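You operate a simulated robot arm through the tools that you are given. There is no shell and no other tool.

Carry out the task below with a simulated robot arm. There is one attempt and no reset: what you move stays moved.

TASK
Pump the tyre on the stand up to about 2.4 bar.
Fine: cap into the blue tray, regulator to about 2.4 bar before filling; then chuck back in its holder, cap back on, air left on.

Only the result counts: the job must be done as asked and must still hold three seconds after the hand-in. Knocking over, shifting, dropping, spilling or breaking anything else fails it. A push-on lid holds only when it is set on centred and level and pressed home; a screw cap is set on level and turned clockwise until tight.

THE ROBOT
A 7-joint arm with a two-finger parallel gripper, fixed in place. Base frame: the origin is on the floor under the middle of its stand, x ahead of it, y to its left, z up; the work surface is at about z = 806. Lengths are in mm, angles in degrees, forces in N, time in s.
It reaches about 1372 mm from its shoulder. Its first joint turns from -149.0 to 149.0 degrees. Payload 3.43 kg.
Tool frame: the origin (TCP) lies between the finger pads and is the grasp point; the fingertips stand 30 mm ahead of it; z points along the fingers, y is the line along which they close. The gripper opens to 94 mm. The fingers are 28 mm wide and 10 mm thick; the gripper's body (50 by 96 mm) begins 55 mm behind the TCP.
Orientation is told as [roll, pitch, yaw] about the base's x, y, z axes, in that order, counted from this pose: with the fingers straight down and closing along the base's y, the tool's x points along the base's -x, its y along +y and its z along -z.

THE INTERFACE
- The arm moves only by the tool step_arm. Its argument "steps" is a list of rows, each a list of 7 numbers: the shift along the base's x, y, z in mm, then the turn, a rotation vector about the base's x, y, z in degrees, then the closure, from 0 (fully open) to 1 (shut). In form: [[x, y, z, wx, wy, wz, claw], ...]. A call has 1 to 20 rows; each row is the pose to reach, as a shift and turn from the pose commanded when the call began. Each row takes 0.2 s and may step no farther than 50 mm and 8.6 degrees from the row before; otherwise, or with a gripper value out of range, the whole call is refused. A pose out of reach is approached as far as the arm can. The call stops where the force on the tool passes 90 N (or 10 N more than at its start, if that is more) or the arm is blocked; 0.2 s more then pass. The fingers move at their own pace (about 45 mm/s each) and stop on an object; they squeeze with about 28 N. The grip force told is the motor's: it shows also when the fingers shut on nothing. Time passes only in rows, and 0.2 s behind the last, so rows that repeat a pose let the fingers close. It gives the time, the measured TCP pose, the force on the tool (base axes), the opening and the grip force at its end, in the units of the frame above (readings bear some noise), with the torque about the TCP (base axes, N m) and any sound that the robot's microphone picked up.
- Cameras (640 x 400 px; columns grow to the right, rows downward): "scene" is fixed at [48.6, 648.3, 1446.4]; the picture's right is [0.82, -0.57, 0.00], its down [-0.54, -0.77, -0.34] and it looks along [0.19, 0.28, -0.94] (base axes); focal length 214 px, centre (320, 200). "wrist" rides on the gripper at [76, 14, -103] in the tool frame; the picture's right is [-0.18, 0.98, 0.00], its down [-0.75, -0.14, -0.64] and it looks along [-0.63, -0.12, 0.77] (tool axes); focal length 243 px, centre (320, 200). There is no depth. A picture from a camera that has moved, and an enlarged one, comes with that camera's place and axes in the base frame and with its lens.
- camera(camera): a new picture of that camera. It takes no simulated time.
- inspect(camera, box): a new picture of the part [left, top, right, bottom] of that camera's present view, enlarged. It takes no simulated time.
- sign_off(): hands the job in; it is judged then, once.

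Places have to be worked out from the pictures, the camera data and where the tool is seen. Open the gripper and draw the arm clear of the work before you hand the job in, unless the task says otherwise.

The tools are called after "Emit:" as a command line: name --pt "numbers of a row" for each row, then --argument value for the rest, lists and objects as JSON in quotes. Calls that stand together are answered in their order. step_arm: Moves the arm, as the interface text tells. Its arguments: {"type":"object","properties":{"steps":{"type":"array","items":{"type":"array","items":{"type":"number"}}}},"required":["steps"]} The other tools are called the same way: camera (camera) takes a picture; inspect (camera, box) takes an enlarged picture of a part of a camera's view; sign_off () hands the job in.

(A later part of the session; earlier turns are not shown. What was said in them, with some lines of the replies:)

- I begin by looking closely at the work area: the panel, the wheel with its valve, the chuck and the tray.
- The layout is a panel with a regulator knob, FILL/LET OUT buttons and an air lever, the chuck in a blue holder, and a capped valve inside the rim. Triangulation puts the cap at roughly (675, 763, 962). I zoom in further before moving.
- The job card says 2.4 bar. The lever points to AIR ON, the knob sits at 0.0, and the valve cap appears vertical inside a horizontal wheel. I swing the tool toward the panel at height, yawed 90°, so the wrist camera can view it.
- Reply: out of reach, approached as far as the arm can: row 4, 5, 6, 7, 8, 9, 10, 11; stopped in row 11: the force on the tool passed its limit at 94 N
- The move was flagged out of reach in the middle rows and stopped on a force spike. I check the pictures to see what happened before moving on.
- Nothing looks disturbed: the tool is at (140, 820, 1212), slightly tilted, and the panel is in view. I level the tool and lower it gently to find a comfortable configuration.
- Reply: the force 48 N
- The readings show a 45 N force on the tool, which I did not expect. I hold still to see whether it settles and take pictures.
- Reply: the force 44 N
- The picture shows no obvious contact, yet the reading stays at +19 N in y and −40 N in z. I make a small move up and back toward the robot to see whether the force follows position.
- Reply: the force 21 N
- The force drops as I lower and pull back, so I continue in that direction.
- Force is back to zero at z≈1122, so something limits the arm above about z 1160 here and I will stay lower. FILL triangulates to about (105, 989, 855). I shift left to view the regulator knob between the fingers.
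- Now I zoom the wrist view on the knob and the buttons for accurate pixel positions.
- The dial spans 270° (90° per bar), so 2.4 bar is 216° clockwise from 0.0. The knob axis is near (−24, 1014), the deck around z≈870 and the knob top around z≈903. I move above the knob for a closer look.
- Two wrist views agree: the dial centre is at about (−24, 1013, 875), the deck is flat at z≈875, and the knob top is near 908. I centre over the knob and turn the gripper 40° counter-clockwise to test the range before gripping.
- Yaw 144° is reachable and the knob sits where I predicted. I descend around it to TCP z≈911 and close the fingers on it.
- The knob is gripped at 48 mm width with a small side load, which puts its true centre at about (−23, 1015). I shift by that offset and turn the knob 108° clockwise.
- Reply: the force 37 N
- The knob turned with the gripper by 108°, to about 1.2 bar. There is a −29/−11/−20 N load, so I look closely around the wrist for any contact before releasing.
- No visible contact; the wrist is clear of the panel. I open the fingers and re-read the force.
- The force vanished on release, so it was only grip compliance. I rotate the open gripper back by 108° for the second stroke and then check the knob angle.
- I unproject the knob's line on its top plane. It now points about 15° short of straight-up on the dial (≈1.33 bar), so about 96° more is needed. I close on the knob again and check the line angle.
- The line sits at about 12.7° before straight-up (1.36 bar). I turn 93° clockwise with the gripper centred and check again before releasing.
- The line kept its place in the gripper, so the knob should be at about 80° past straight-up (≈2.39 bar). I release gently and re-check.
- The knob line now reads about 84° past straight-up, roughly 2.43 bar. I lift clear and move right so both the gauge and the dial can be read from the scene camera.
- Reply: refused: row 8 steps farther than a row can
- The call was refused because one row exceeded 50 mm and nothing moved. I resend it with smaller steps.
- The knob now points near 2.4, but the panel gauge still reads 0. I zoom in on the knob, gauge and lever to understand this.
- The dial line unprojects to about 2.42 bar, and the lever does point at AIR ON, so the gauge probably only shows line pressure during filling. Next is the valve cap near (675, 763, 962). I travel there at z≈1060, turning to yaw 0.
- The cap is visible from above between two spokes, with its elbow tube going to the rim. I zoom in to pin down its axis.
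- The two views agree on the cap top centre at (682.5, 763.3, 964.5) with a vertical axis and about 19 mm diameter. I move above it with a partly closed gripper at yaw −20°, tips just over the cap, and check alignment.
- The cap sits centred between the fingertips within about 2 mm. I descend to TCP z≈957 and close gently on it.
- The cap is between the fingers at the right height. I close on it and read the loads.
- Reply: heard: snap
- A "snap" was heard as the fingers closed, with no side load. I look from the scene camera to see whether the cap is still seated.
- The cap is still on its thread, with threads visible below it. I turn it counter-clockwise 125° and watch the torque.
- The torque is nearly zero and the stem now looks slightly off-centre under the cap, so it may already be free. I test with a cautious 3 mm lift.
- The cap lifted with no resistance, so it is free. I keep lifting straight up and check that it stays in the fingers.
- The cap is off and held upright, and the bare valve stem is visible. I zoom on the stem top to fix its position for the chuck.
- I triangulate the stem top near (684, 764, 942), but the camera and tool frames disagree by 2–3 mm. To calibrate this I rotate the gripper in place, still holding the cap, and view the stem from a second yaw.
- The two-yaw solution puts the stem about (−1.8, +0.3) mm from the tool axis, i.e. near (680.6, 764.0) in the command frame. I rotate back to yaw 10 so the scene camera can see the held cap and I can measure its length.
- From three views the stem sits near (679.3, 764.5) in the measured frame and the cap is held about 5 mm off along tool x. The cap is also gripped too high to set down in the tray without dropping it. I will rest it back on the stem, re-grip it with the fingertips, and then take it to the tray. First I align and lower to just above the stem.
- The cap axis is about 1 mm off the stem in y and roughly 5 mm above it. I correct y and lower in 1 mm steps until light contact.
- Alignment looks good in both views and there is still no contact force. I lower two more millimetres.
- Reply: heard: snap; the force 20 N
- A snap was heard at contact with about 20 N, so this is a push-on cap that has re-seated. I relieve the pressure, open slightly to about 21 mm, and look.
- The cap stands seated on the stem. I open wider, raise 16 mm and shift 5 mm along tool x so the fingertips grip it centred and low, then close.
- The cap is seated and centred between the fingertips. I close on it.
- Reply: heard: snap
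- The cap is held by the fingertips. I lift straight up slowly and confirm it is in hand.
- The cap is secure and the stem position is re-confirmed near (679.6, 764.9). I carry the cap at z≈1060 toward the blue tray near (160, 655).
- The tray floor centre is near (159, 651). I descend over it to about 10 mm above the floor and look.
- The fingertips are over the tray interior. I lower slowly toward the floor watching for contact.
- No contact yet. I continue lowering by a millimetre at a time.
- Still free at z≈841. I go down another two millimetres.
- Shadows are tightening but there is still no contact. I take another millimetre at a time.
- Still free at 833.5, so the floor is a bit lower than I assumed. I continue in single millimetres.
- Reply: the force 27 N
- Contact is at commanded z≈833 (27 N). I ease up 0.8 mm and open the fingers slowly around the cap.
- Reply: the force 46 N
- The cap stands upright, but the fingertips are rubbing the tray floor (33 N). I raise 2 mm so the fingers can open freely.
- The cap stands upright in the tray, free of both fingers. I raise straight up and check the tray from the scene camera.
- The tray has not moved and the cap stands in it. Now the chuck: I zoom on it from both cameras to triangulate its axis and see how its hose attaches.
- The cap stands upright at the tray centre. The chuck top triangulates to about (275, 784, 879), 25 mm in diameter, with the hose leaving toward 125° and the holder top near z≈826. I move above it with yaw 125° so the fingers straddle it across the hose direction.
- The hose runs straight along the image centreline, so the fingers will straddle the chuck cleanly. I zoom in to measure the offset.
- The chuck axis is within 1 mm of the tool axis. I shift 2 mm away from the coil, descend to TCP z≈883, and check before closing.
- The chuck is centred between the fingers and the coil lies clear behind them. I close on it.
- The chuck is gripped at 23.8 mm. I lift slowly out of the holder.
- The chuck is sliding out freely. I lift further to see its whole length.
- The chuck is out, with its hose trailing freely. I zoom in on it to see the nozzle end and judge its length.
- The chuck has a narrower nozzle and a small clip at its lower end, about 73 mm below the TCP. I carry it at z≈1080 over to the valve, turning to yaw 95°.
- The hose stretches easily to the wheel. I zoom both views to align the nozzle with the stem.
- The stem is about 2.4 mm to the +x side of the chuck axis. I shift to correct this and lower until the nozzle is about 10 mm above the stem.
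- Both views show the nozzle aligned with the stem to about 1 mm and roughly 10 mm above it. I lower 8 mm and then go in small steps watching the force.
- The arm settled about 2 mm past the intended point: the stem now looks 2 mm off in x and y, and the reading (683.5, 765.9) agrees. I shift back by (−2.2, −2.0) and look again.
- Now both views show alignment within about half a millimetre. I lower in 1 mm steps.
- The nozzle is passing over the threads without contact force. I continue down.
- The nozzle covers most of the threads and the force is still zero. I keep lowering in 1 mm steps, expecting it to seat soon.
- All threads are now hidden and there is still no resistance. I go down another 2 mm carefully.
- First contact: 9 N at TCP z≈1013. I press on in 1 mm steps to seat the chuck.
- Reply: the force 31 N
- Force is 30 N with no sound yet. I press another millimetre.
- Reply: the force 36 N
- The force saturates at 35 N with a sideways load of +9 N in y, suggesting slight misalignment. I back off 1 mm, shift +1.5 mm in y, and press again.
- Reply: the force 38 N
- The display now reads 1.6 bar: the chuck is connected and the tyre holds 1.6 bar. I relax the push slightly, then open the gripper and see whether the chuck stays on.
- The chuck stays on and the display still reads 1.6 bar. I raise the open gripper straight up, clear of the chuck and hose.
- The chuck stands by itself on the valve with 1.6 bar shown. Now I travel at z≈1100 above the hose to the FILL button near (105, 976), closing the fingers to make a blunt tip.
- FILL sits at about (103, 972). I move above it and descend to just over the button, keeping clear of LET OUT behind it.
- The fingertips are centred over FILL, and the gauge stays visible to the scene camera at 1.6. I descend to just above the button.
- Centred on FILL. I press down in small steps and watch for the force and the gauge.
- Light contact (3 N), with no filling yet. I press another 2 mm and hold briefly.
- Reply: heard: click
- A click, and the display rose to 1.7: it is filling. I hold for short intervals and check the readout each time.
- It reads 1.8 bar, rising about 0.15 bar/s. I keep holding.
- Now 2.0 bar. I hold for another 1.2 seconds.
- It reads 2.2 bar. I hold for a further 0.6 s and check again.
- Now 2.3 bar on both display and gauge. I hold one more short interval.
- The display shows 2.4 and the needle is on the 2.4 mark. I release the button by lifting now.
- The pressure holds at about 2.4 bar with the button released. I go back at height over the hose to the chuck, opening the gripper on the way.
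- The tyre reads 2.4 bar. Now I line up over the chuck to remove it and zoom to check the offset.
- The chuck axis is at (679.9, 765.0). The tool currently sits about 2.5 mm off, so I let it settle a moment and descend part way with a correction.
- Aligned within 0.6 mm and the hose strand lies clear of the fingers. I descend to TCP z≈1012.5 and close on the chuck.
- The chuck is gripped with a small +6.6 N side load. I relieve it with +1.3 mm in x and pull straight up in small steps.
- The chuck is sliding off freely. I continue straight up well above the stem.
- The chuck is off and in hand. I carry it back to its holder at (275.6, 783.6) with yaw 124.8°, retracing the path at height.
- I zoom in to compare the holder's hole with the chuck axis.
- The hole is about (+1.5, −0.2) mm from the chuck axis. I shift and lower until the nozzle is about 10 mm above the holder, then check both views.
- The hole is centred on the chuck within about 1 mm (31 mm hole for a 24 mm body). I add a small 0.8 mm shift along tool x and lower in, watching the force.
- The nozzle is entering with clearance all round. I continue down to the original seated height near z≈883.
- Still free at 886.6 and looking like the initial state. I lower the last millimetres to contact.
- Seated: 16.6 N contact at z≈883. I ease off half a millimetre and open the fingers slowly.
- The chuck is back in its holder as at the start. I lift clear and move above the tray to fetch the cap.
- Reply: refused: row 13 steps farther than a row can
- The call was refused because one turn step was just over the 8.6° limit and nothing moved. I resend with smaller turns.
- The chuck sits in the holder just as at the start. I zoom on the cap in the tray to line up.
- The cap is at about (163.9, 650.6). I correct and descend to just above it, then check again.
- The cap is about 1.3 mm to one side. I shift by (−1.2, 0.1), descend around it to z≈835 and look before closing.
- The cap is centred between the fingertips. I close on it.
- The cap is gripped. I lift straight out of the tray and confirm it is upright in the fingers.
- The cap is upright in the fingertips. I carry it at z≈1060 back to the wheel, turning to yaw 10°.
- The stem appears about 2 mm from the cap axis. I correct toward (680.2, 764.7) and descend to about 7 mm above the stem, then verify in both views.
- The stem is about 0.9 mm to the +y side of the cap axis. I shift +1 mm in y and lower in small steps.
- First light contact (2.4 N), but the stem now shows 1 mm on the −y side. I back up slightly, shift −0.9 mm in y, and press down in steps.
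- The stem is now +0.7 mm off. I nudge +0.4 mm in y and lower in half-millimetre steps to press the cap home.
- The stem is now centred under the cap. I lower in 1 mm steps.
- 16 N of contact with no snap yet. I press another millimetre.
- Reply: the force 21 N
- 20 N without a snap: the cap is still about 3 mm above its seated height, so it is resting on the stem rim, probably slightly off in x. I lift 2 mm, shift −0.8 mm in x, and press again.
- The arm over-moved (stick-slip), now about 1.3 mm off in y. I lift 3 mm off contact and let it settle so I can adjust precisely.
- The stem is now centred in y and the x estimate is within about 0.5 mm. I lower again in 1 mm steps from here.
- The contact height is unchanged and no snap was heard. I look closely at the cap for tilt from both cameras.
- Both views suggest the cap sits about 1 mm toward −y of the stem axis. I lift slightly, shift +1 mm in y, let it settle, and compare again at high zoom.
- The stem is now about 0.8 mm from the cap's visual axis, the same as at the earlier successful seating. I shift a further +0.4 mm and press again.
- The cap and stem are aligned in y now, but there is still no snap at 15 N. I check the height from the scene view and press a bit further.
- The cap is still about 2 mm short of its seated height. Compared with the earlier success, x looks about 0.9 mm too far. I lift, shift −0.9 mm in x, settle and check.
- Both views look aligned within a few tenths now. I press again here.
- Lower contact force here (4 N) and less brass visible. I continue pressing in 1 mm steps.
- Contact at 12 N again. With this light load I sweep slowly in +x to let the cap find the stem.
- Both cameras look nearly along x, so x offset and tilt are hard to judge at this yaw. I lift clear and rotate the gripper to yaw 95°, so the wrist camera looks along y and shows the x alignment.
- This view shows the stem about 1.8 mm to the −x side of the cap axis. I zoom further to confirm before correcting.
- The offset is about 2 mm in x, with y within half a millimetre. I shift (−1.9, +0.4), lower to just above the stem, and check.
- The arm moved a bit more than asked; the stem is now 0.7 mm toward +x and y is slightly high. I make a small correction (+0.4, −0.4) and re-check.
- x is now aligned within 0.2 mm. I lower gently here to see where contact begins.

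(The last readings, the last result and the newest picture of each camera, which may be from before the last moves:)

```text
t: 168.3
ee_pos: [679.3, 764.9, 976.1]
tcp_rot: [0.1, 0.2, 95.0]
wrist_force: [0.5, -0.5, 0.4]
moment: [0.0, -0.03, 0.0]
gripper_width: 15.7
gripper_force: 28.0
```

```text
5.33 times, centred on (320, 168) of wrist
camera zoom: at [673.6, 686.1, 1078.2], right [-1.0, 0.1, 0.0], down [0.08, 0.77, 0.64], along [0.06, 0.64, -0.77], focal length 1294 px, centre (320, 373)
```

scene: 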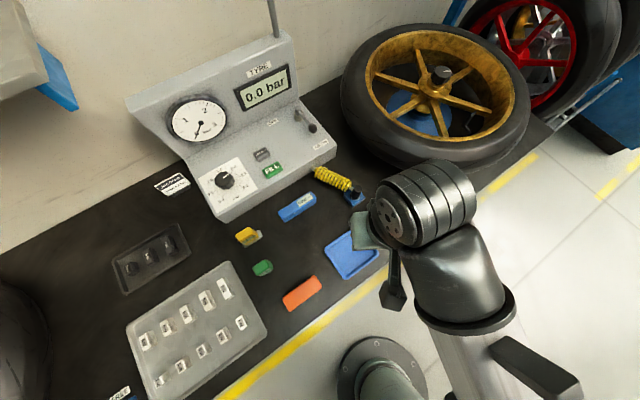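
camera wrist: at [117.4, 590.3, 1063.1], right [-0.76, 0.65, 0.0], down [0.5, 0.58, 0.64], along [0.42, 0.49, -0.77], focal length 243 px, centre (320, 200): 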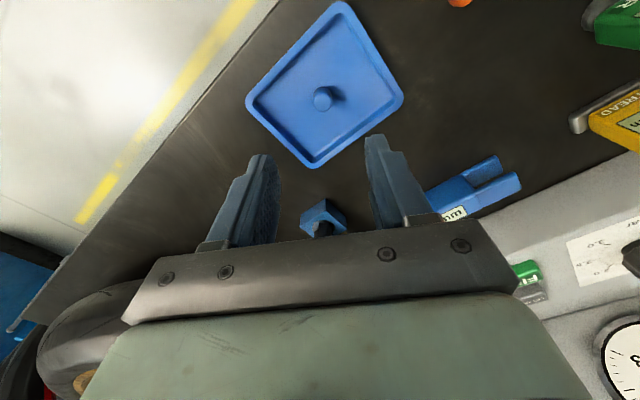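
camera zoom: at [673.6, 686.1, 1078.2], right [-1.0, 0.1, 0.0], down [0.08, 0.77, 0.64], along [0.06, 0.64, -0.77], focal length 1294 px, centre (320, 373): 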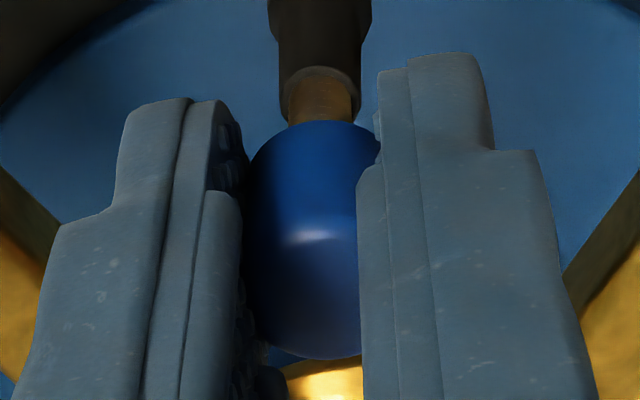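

No contact yet at this height, and x is still within 0.4 mm. I continue lowering.

Emit:
step_arm --pt "-0.2 0.2 -1 0 0 0 1" --pt "-0.2 0.2 -2 0 0 0 1" --pt "-0.2 0.2 -2 0 0 0 1"

Emit:
inspect --camera "wrist" --box '[295, 130, 345, 205]'

```text
t: 169.1
ee_pos: [679.7, 764.0, 974.6]
tcp_rot: [0.1, 0.2, 95.1]
wrist_force: [-0.7, 0.3, -0.1]
moment: [-0.03, 0.0, 0.0]
gripper_width: 15.6
gripper_force: 27.9
```

```text
5.33 times, centred on (320, 168) of wrist
camera zoom: at [673.4, 686.4, 1076.7], right [-1.0, 0.1, 0.0], down [0.08, 0.77, 0.64], along [0.06, 0.64, -0.77], focal length 1294 px, centre (320, 373)
```

zoom: 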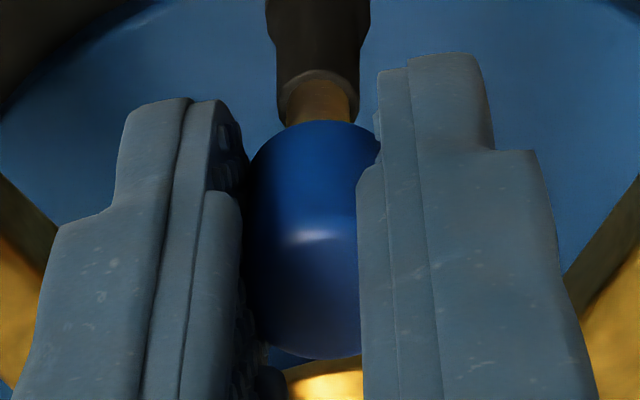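

No contact even below the earlier contact height, so the cap appears to be sliding over the stem. I keep lowering 1 mm at a time.

Emit:
step_arm --pt "0 0 -1 0 0 0 1" --pt "0 0 -2 0 0 0 1" --pt "0 0 -2 0 0 0 1"

Emit:
inspect --camera "wrist" --box '[295, 130, 345, 205]'

```text
t: 169.9
ee_pos: [679.5, 764.2, 973.7]
tcp_rot: [0.1, 0.1, 95.1]
wrist_force: [1.6, 1.5, 20.4]
moment: [0.04, -0.06, 0.01]
gripper_width: 15.6
gripper_force: 28.2
```

```text
5.33 times, centred on (320, 168) of wrist
camera zoom: at [672.9, 686.2, 1075.8], right [-1.0, 0.1, 0.0], down [0.07, 0.76, 0.64], along [0.06, 0.64, -0.77], focal length 1294 px, centre (320, 373)
```

zoom: 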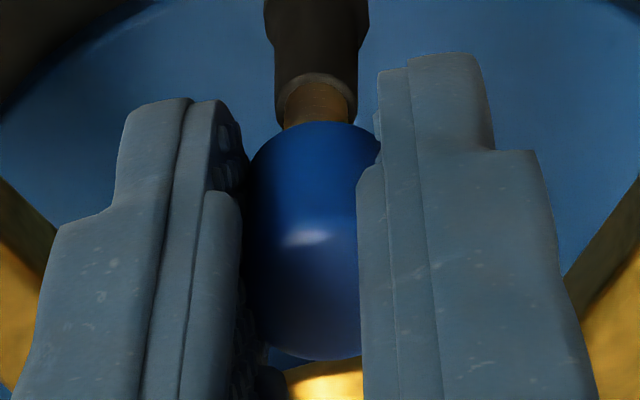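

Re-deriving everything from the reported camera poses shows the cap sits about 2.6 mm off the tool axis along tool −x. That means it is currently about 2.3 mm too far in +y. I lift, shift −2.3 mm in y, settle and check x again.

Emit:
step_arm --pt "0 0 4 0 0 0 1" --pt "0 -1.2 4 0 0 0 1" --pt "0 -2.2 4 0 0 0 1" --pt "0 -2.2 4 0 0 0 1" --pt "0 -2.2 4 0 0 0 1"

Emit:
inspect --camera "wrist" --box '[295, 130, 345, 205]'

```text
t: 171.1
ee_pos: [679.6, 763.8, 976.3]
tcp_rot: [0.1, 0.3, 95.0]
wrist_force: [0.3, 1.2, 0.8]
moment: [0.0, 0.02, -0.06]
gripper_width: 15.4
gripper_force: 27.2
```

```text
5.33 times, centred on (320, 168) of wrist
camera zoom: at [674.2, 685.2, 1078.3], right [-1.0, 0.1, 0.0], down [0.08, 0.77, 0.64], along [0.06, 0.64, -0.77], focal length 1294 px, centre (320, 373)
```

zoom: 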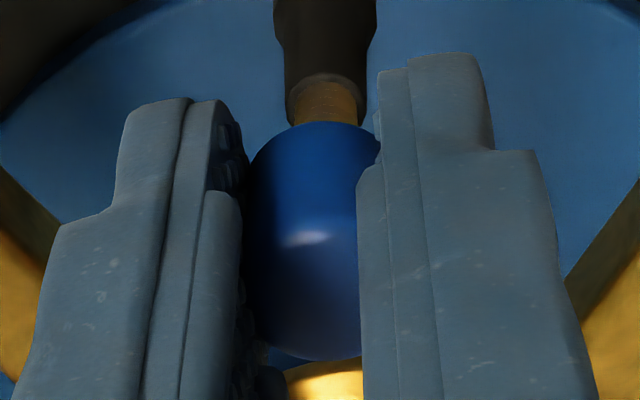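

y moved only −1.0 and x drifted +1.3. I command a further (−1.0, −1.2).

Emit:
step_arm --pt "-0.5 -0.6 0 0 0 0 1" --pt "-1.0 -1.2 0 0 0 0 1" --pt "-1.0 -1.2 0 0 0 0 1" --pt "-1.0 -1.2 0 0 0 0 1"

Emit:
inspect --camera "wrist" --box '[295, 130, 345, 205]'

```text
t: 172.1
ee_pos: [679.0, 761.5, 977.9]
tcp_rot: [0.1, 0.2, 95.0]
wrist_force: [0.7, 0.4, -0.1]
moment: [-0.01, 0.01, 0.03]
gripper_width: 15.3
gripper_force: 28.3
```

```text
5.33 times, centred on (320, 168) of wrist
camera zoom: at [672.6, 683.7, 1079.3], right [-1.0, 0.1, 0.0], down [0.08, 0.77, 0.64], along [0.06, 0.64, -0.77], focal length 1294 px, centre (320, 373)
```

zoom: 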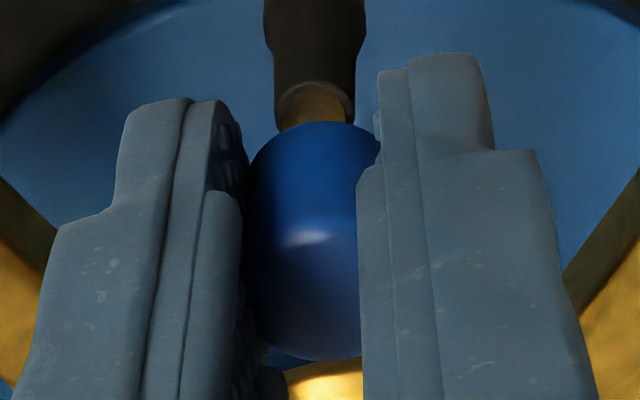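

Now x is aligned within 0.25 mm and y is at the computed target. I lower in 1 mm steps.

Emit:
step_arm --pt "0 0 -1 0 0 0 1" --pt "0 0 -2 0 0 0 1" --pt "0 0 -3 0 0 0 1" --pt "0 0 -3 0 0 0 1"

Emit:
inspect --camera "wrist" --box '[295, 130, 345, 205]'

```text
t: 173.1
ee_pos: [679.6, 762.1, 974.1]
tcp_rot: [0.1, 0.1, 95.0]
wrist_force: [8.1, 1.5, 13.7]
moment: [0.22, -0.11, -0.02]
gripper_width: 15.7
gripper_force: 27.8
heard: snap
```

```text
5.33 times, centred on (320, 168) of wrist
camera zoom: at [673.4, 683.2, 1076.4], right [-1.0, 0.1, 0.0], down [0.07, 0.76, 0.64], along [0.06, 0.64, -0.77], focal length 1294 px, centre (320, 373)
```

zoom: 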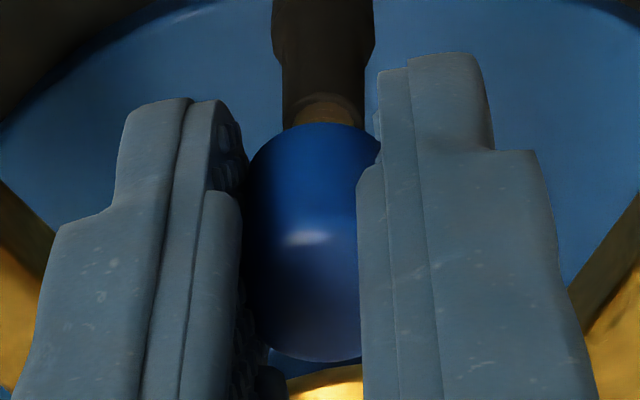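

Snap: the cap has seated, with the brass nearly hidden as in the original seated state. I relax the side and push loads slightly and open the fingers gently.

Emit:
step_arm --pt "0.5 0 0.3 0 0 0 1" --pt "1.0 0 0.6 0 0 0 1"

```text
t: 173.7
ee_pos: [681.0, 761.8, 975.7]
tcp_rot: [0.1, 0.2, 95.0]
wrist_force: [7.5, -0.3, 7.9]
moment: [0.24, -0.11, -0.03]
gripper_width: 15.8
gripper_force: 28.1
```

Side load is still 7.5 N in x, so I shift another millimetre.

Emit:
step_arm --pt "0.6 0 0.2 0 0 0 1" --pt "1.2 0.2 0.4 0 0 0 1" --pt "1.2 0.2 0.4 0 0 0 1"

Emit:
inspect --camera "wrist" --box '[295, 130, 345, 205]'

```text
t: 174.5
ee_pos: [680.1, 761.5, 975.4]
tcp_rot: [0.2, 0.3, 95.1]
wrist_force: [-1.4, 2.1, 9.9]
moment: [0.07, 0.06, 0.01]
gripper_width: 15.7
gripper_force: 27.8
```

```text
5.33 times, centred on (320, 168) of wrist
camera zoom: at [674.0, 683.3, 1076.2], right [-1.0, 0.1, 0.0], down [0.08, 0.77, 0.64], along [0.06, 0.64, -0.77], focal length 1294 px, centre (320, 373)
```

zoom: 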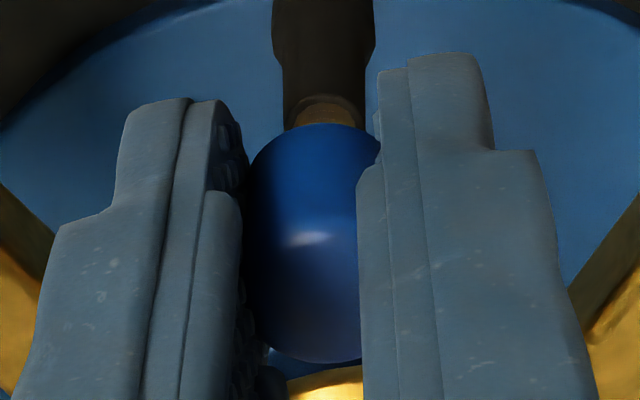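

Side load is gone and a gentle 10 N of down-push remains. I open slowly now.

Emit:
step_arm --pt "0 0 0 0 0 0 0.84" --pt "0 0 0 0 0 0 0.82" --pt "0 0 0 0 0 0 0.8" --pt "0 0 0 0 0 0 0.78" --pt "0 0 0 0 0 0 0.75" --pt "0 0 0 0 0 0 0.7" --pt "0 0 0 0 0 0 0.62" --pt "0 0 0 0 0 0 0.55" --pt "0 0 0 0 0 0 0.5" --pt "0 0 0 0 0 0 0.5"

Emit:
inspect --camera "wrist" --box '[270, 100, 370, 220]'

Emit:
inspect --camera "scene" --box '[455, 90, 505, 130]'

```text
t: 176.7
ee_pos: [681.3, 761.8, 972.6]
tcp_rot: [0.0, 0.2, 95.1]
wrist_force: [0.4, -0.3, -0.6]
moment: [-0.03, 0.01, -0.01]
gripper_width: 46.7
gripper_force: 0.0
```

```text
3.33 times, centred on (320, 160) of wrist
camera zoom: at [674.9, 683.2, 1075.9], right [-1.0, 0.1, 0.0], down [0.08, 0.77, 0.64], along [0.06, 0.64, -0.77], focal length 809 px, centre (320, 333)
```

zoom: 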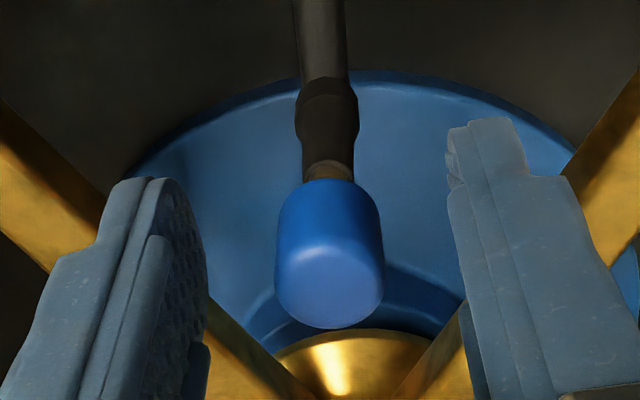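

```text
10.00 times, centred on (480, 110) of scene
camera zoom: at [48.6, 648.3, 1446.4], right [0.82, -0.57, 0.0], down [-0.54, -0.77, -0.34], along [0.19, 0.28, -0.94], focal length 2145 px, centre (-1280, 1100)
```

zoom: 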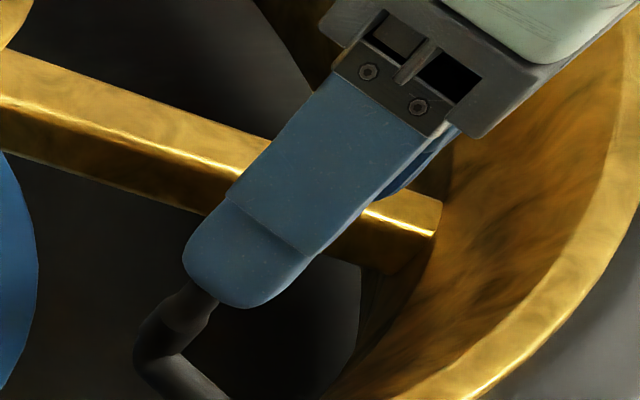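

The cap stays on the stem, upright and centred, with no sound on release. I raise straight up and inspect it from the scene camera.

Emit:
step_arm --pt "0 0 10 0 0 0 0.5" --pt "0 0 25 0 0 0 0.5" --pt "0 0 45 0 0 0 0.5" --pt "0 0 70 0 0 0 0.5" --pt "0 0 70 0 0 0 0.5"

Emit:
inspect --camera "scene" --box '[455, 90, 505, 130]'

Emit:
inspect --camera "wrist" --box '[260, 60, 380, 180]'

```text
t: 177.9
ee_pos: [678.8, 762.0, 1046.6]
tcp_rot: [0.0, 0.2, 95.0]
wrist_force: [0.2, -0.2, -0.5]
moment: [-0.02, 0.0, 0.0]
gripper_width: 46.9
gripper_force: 0.0
```

```text
10.00 times, centred on (480, 110) of scene
camera zoom: at [48.6, 648.3, 1446.4], right [0.82, -0.57, 0.0], down [-0.54, -0.77, -0.34], along [0.19, 0.28, -0.94], focal length 2145 px, centre (-1280, 1100)
```

zoom: 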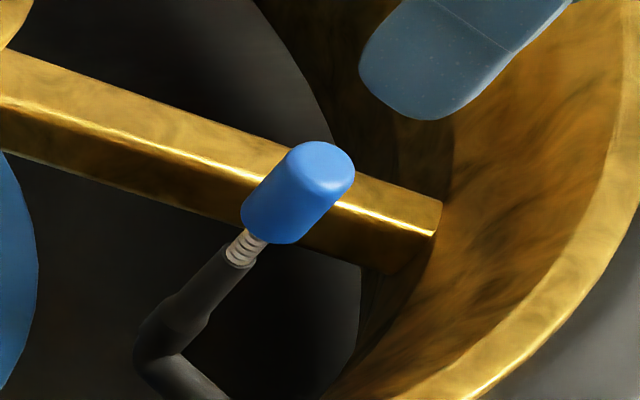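

```text
3.33 times, centred on (320, 120) of wrist
camera zoom: at [672.5, 682.5, 1147.9], right [-1.0, 0.1, 0.0], down [0.08, 0.77, 0.64], along [0.06, 0.64, -0.77], focal length 809 px, centre (320, 467)
```

zoom: 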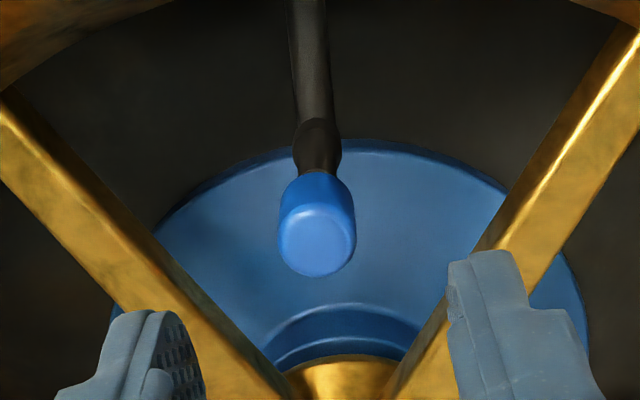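

The cap looks identical to its original seated state. I retract upward and back toward the robot, opening the gripper fully once clear.

Emit:
step_arm --pt "0 0 30 0 0 0 0.5" --pt "0 0 55 0 0 0 0.5" --pt "-10 -30 65 0 0 -3 0.4" --pt "-20 -65 70 0 0 -6 0.2" --pt "-30 -100 75 0 0 -9 0" --pt "-40 -135 80 0 0 -12 0" --pt "-50 -170 80 0 0 -15 0" --pt "-60 -205 80 0 0 -18 0" --pt "-70 -240 80 0 0 -21 0" --pt "-80 -270 80 0 0 -24 0" --pt "-80 -270 80 0 0 -24 0"

Emit:
camera --camera "scene"

Emit:
camera --camera "wrist"

```text
t: 180.3
ee_pos: [602.9, 493.0, 1123.1]
tcp_rot: [0.0, 0.2, 71.0]
wrist_force: [0.3, -0.7, -0.5]
moment: [-0.02, -0.04, -0.02]
gripper_width: 93.9
gripper_force: 0.2
```

```text
taken
```

scene: 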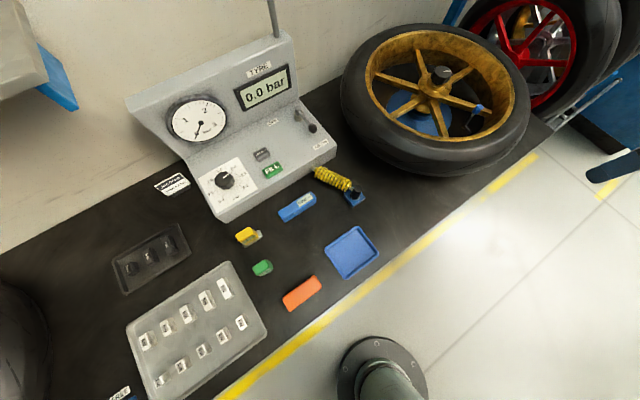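

```text
taken
camera wrist: at [564.8, 423.7, 1224.1], right [-0.87, 0.49, 0.0], down [0.38, 0.67, 0.64], along [0.31, 0.56, -0.77], focal length 243 px, centre (320, 200)
```

wrist: 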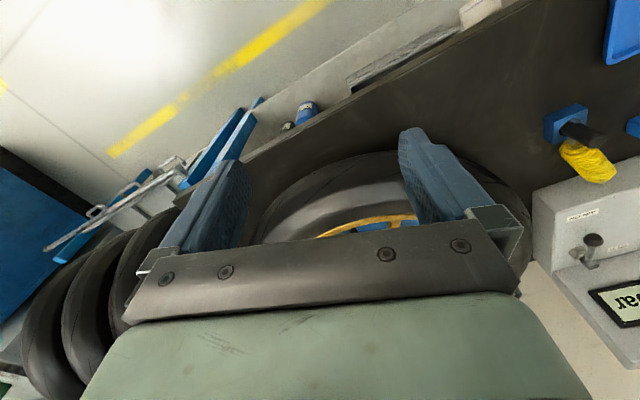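

The bench looks as at the start, with the cap on, chuck in its holder and tray empty. I do a final close inspection of the cap, the chuck, the lever and the knob.

Emit:
inspect --camera "scene" --box '[440, 90, 510, 140]'

Emit:
inspect --camera "scene" --box '[260, 100, 380, 215]'

Emit:
inspect --camera "scene" --box '[190, 150, 270, 210]'

```text
8.00 times, centred on (475, 115) of scene
camera zoom: at [48.6, 648.3, 1446.4], right [0.82, -0.57, 0.0], down [-0.54, -0.77, -0.34], along [0.19, 0.28, -0.94], focal length 1716 px, centre (-920, 880)
```

zoom: 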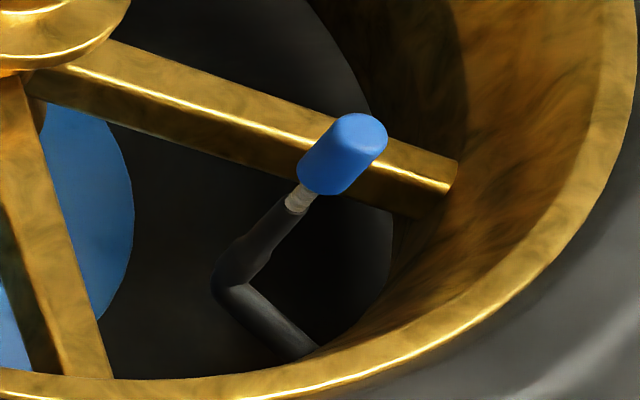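

```text
3.48 times, centred on (320, 158) of scene
camera zoom: at [48.6, 648.3, 1446.4], right [0.82, -0.57, 0.0], down [-0.54, -0.77, -0.34], along [0.19, 0.28, -0.94], focal length 746 px, centre (320, 348)
```

zoom: 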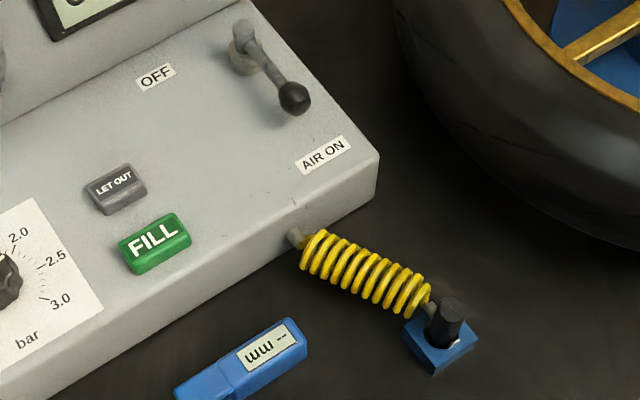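

```text
6.67 times, centred on (230, 180) of scene
camera zoom: at [48.6, 648.3, 1446.4], right [0.82, -0.57, 0.0], down [-0.54, -0.77, -0.34], along [0.19, 0.28, -0.94], focal length 1430 px, centre (920, 333)
```

zoom: 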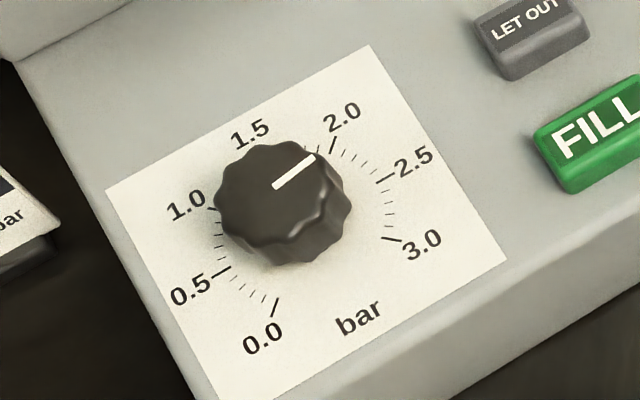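

All checks pass:
- The cap sits exactly as at the start.
- The chuck is in its holder.
- The lever is on AIR ON.
- The regulator is at about 2.4 bar, and the tyre was filled to 2.4 bar.
- The arm is clear with the gripper open.

I hand the job in.

Emit:
sign_off

```text
The job is handed in.
```

The tyre is pumped up: the panel showed 2.4 bar before I took the chuck off, up from 1.6 bar when it was first connected.

- **Regulator:** set to about 2.4 bar (the knob reads about 2.42) before filling. The air was already on at the start, and I left the lever on AIR ON.
- **Cap:** it stood in the blue tray during filling. It is a push-on cap, and it took several tries to line up over the valve. It then snapped home and looks the same as it did at the start. After the snap I didn't press it again or turn it.
- **Chuck:** back in its holder, with the hose coiled as before.
- **Contact during the job:** early on, the arm met something above the panel (the force stop tripped at 94 N) and I backed it off. I couldn't see what it touched, but nothing on the bench had moved in the later pictures. The fingertips also rubbed the tray floor when setting the cap down, without shifting the tray.

The display reads 0.0 with the chuck disconnected, so I couldn't check the tyre pressure again after removing it. The arm is clear of the work with the gripper open.
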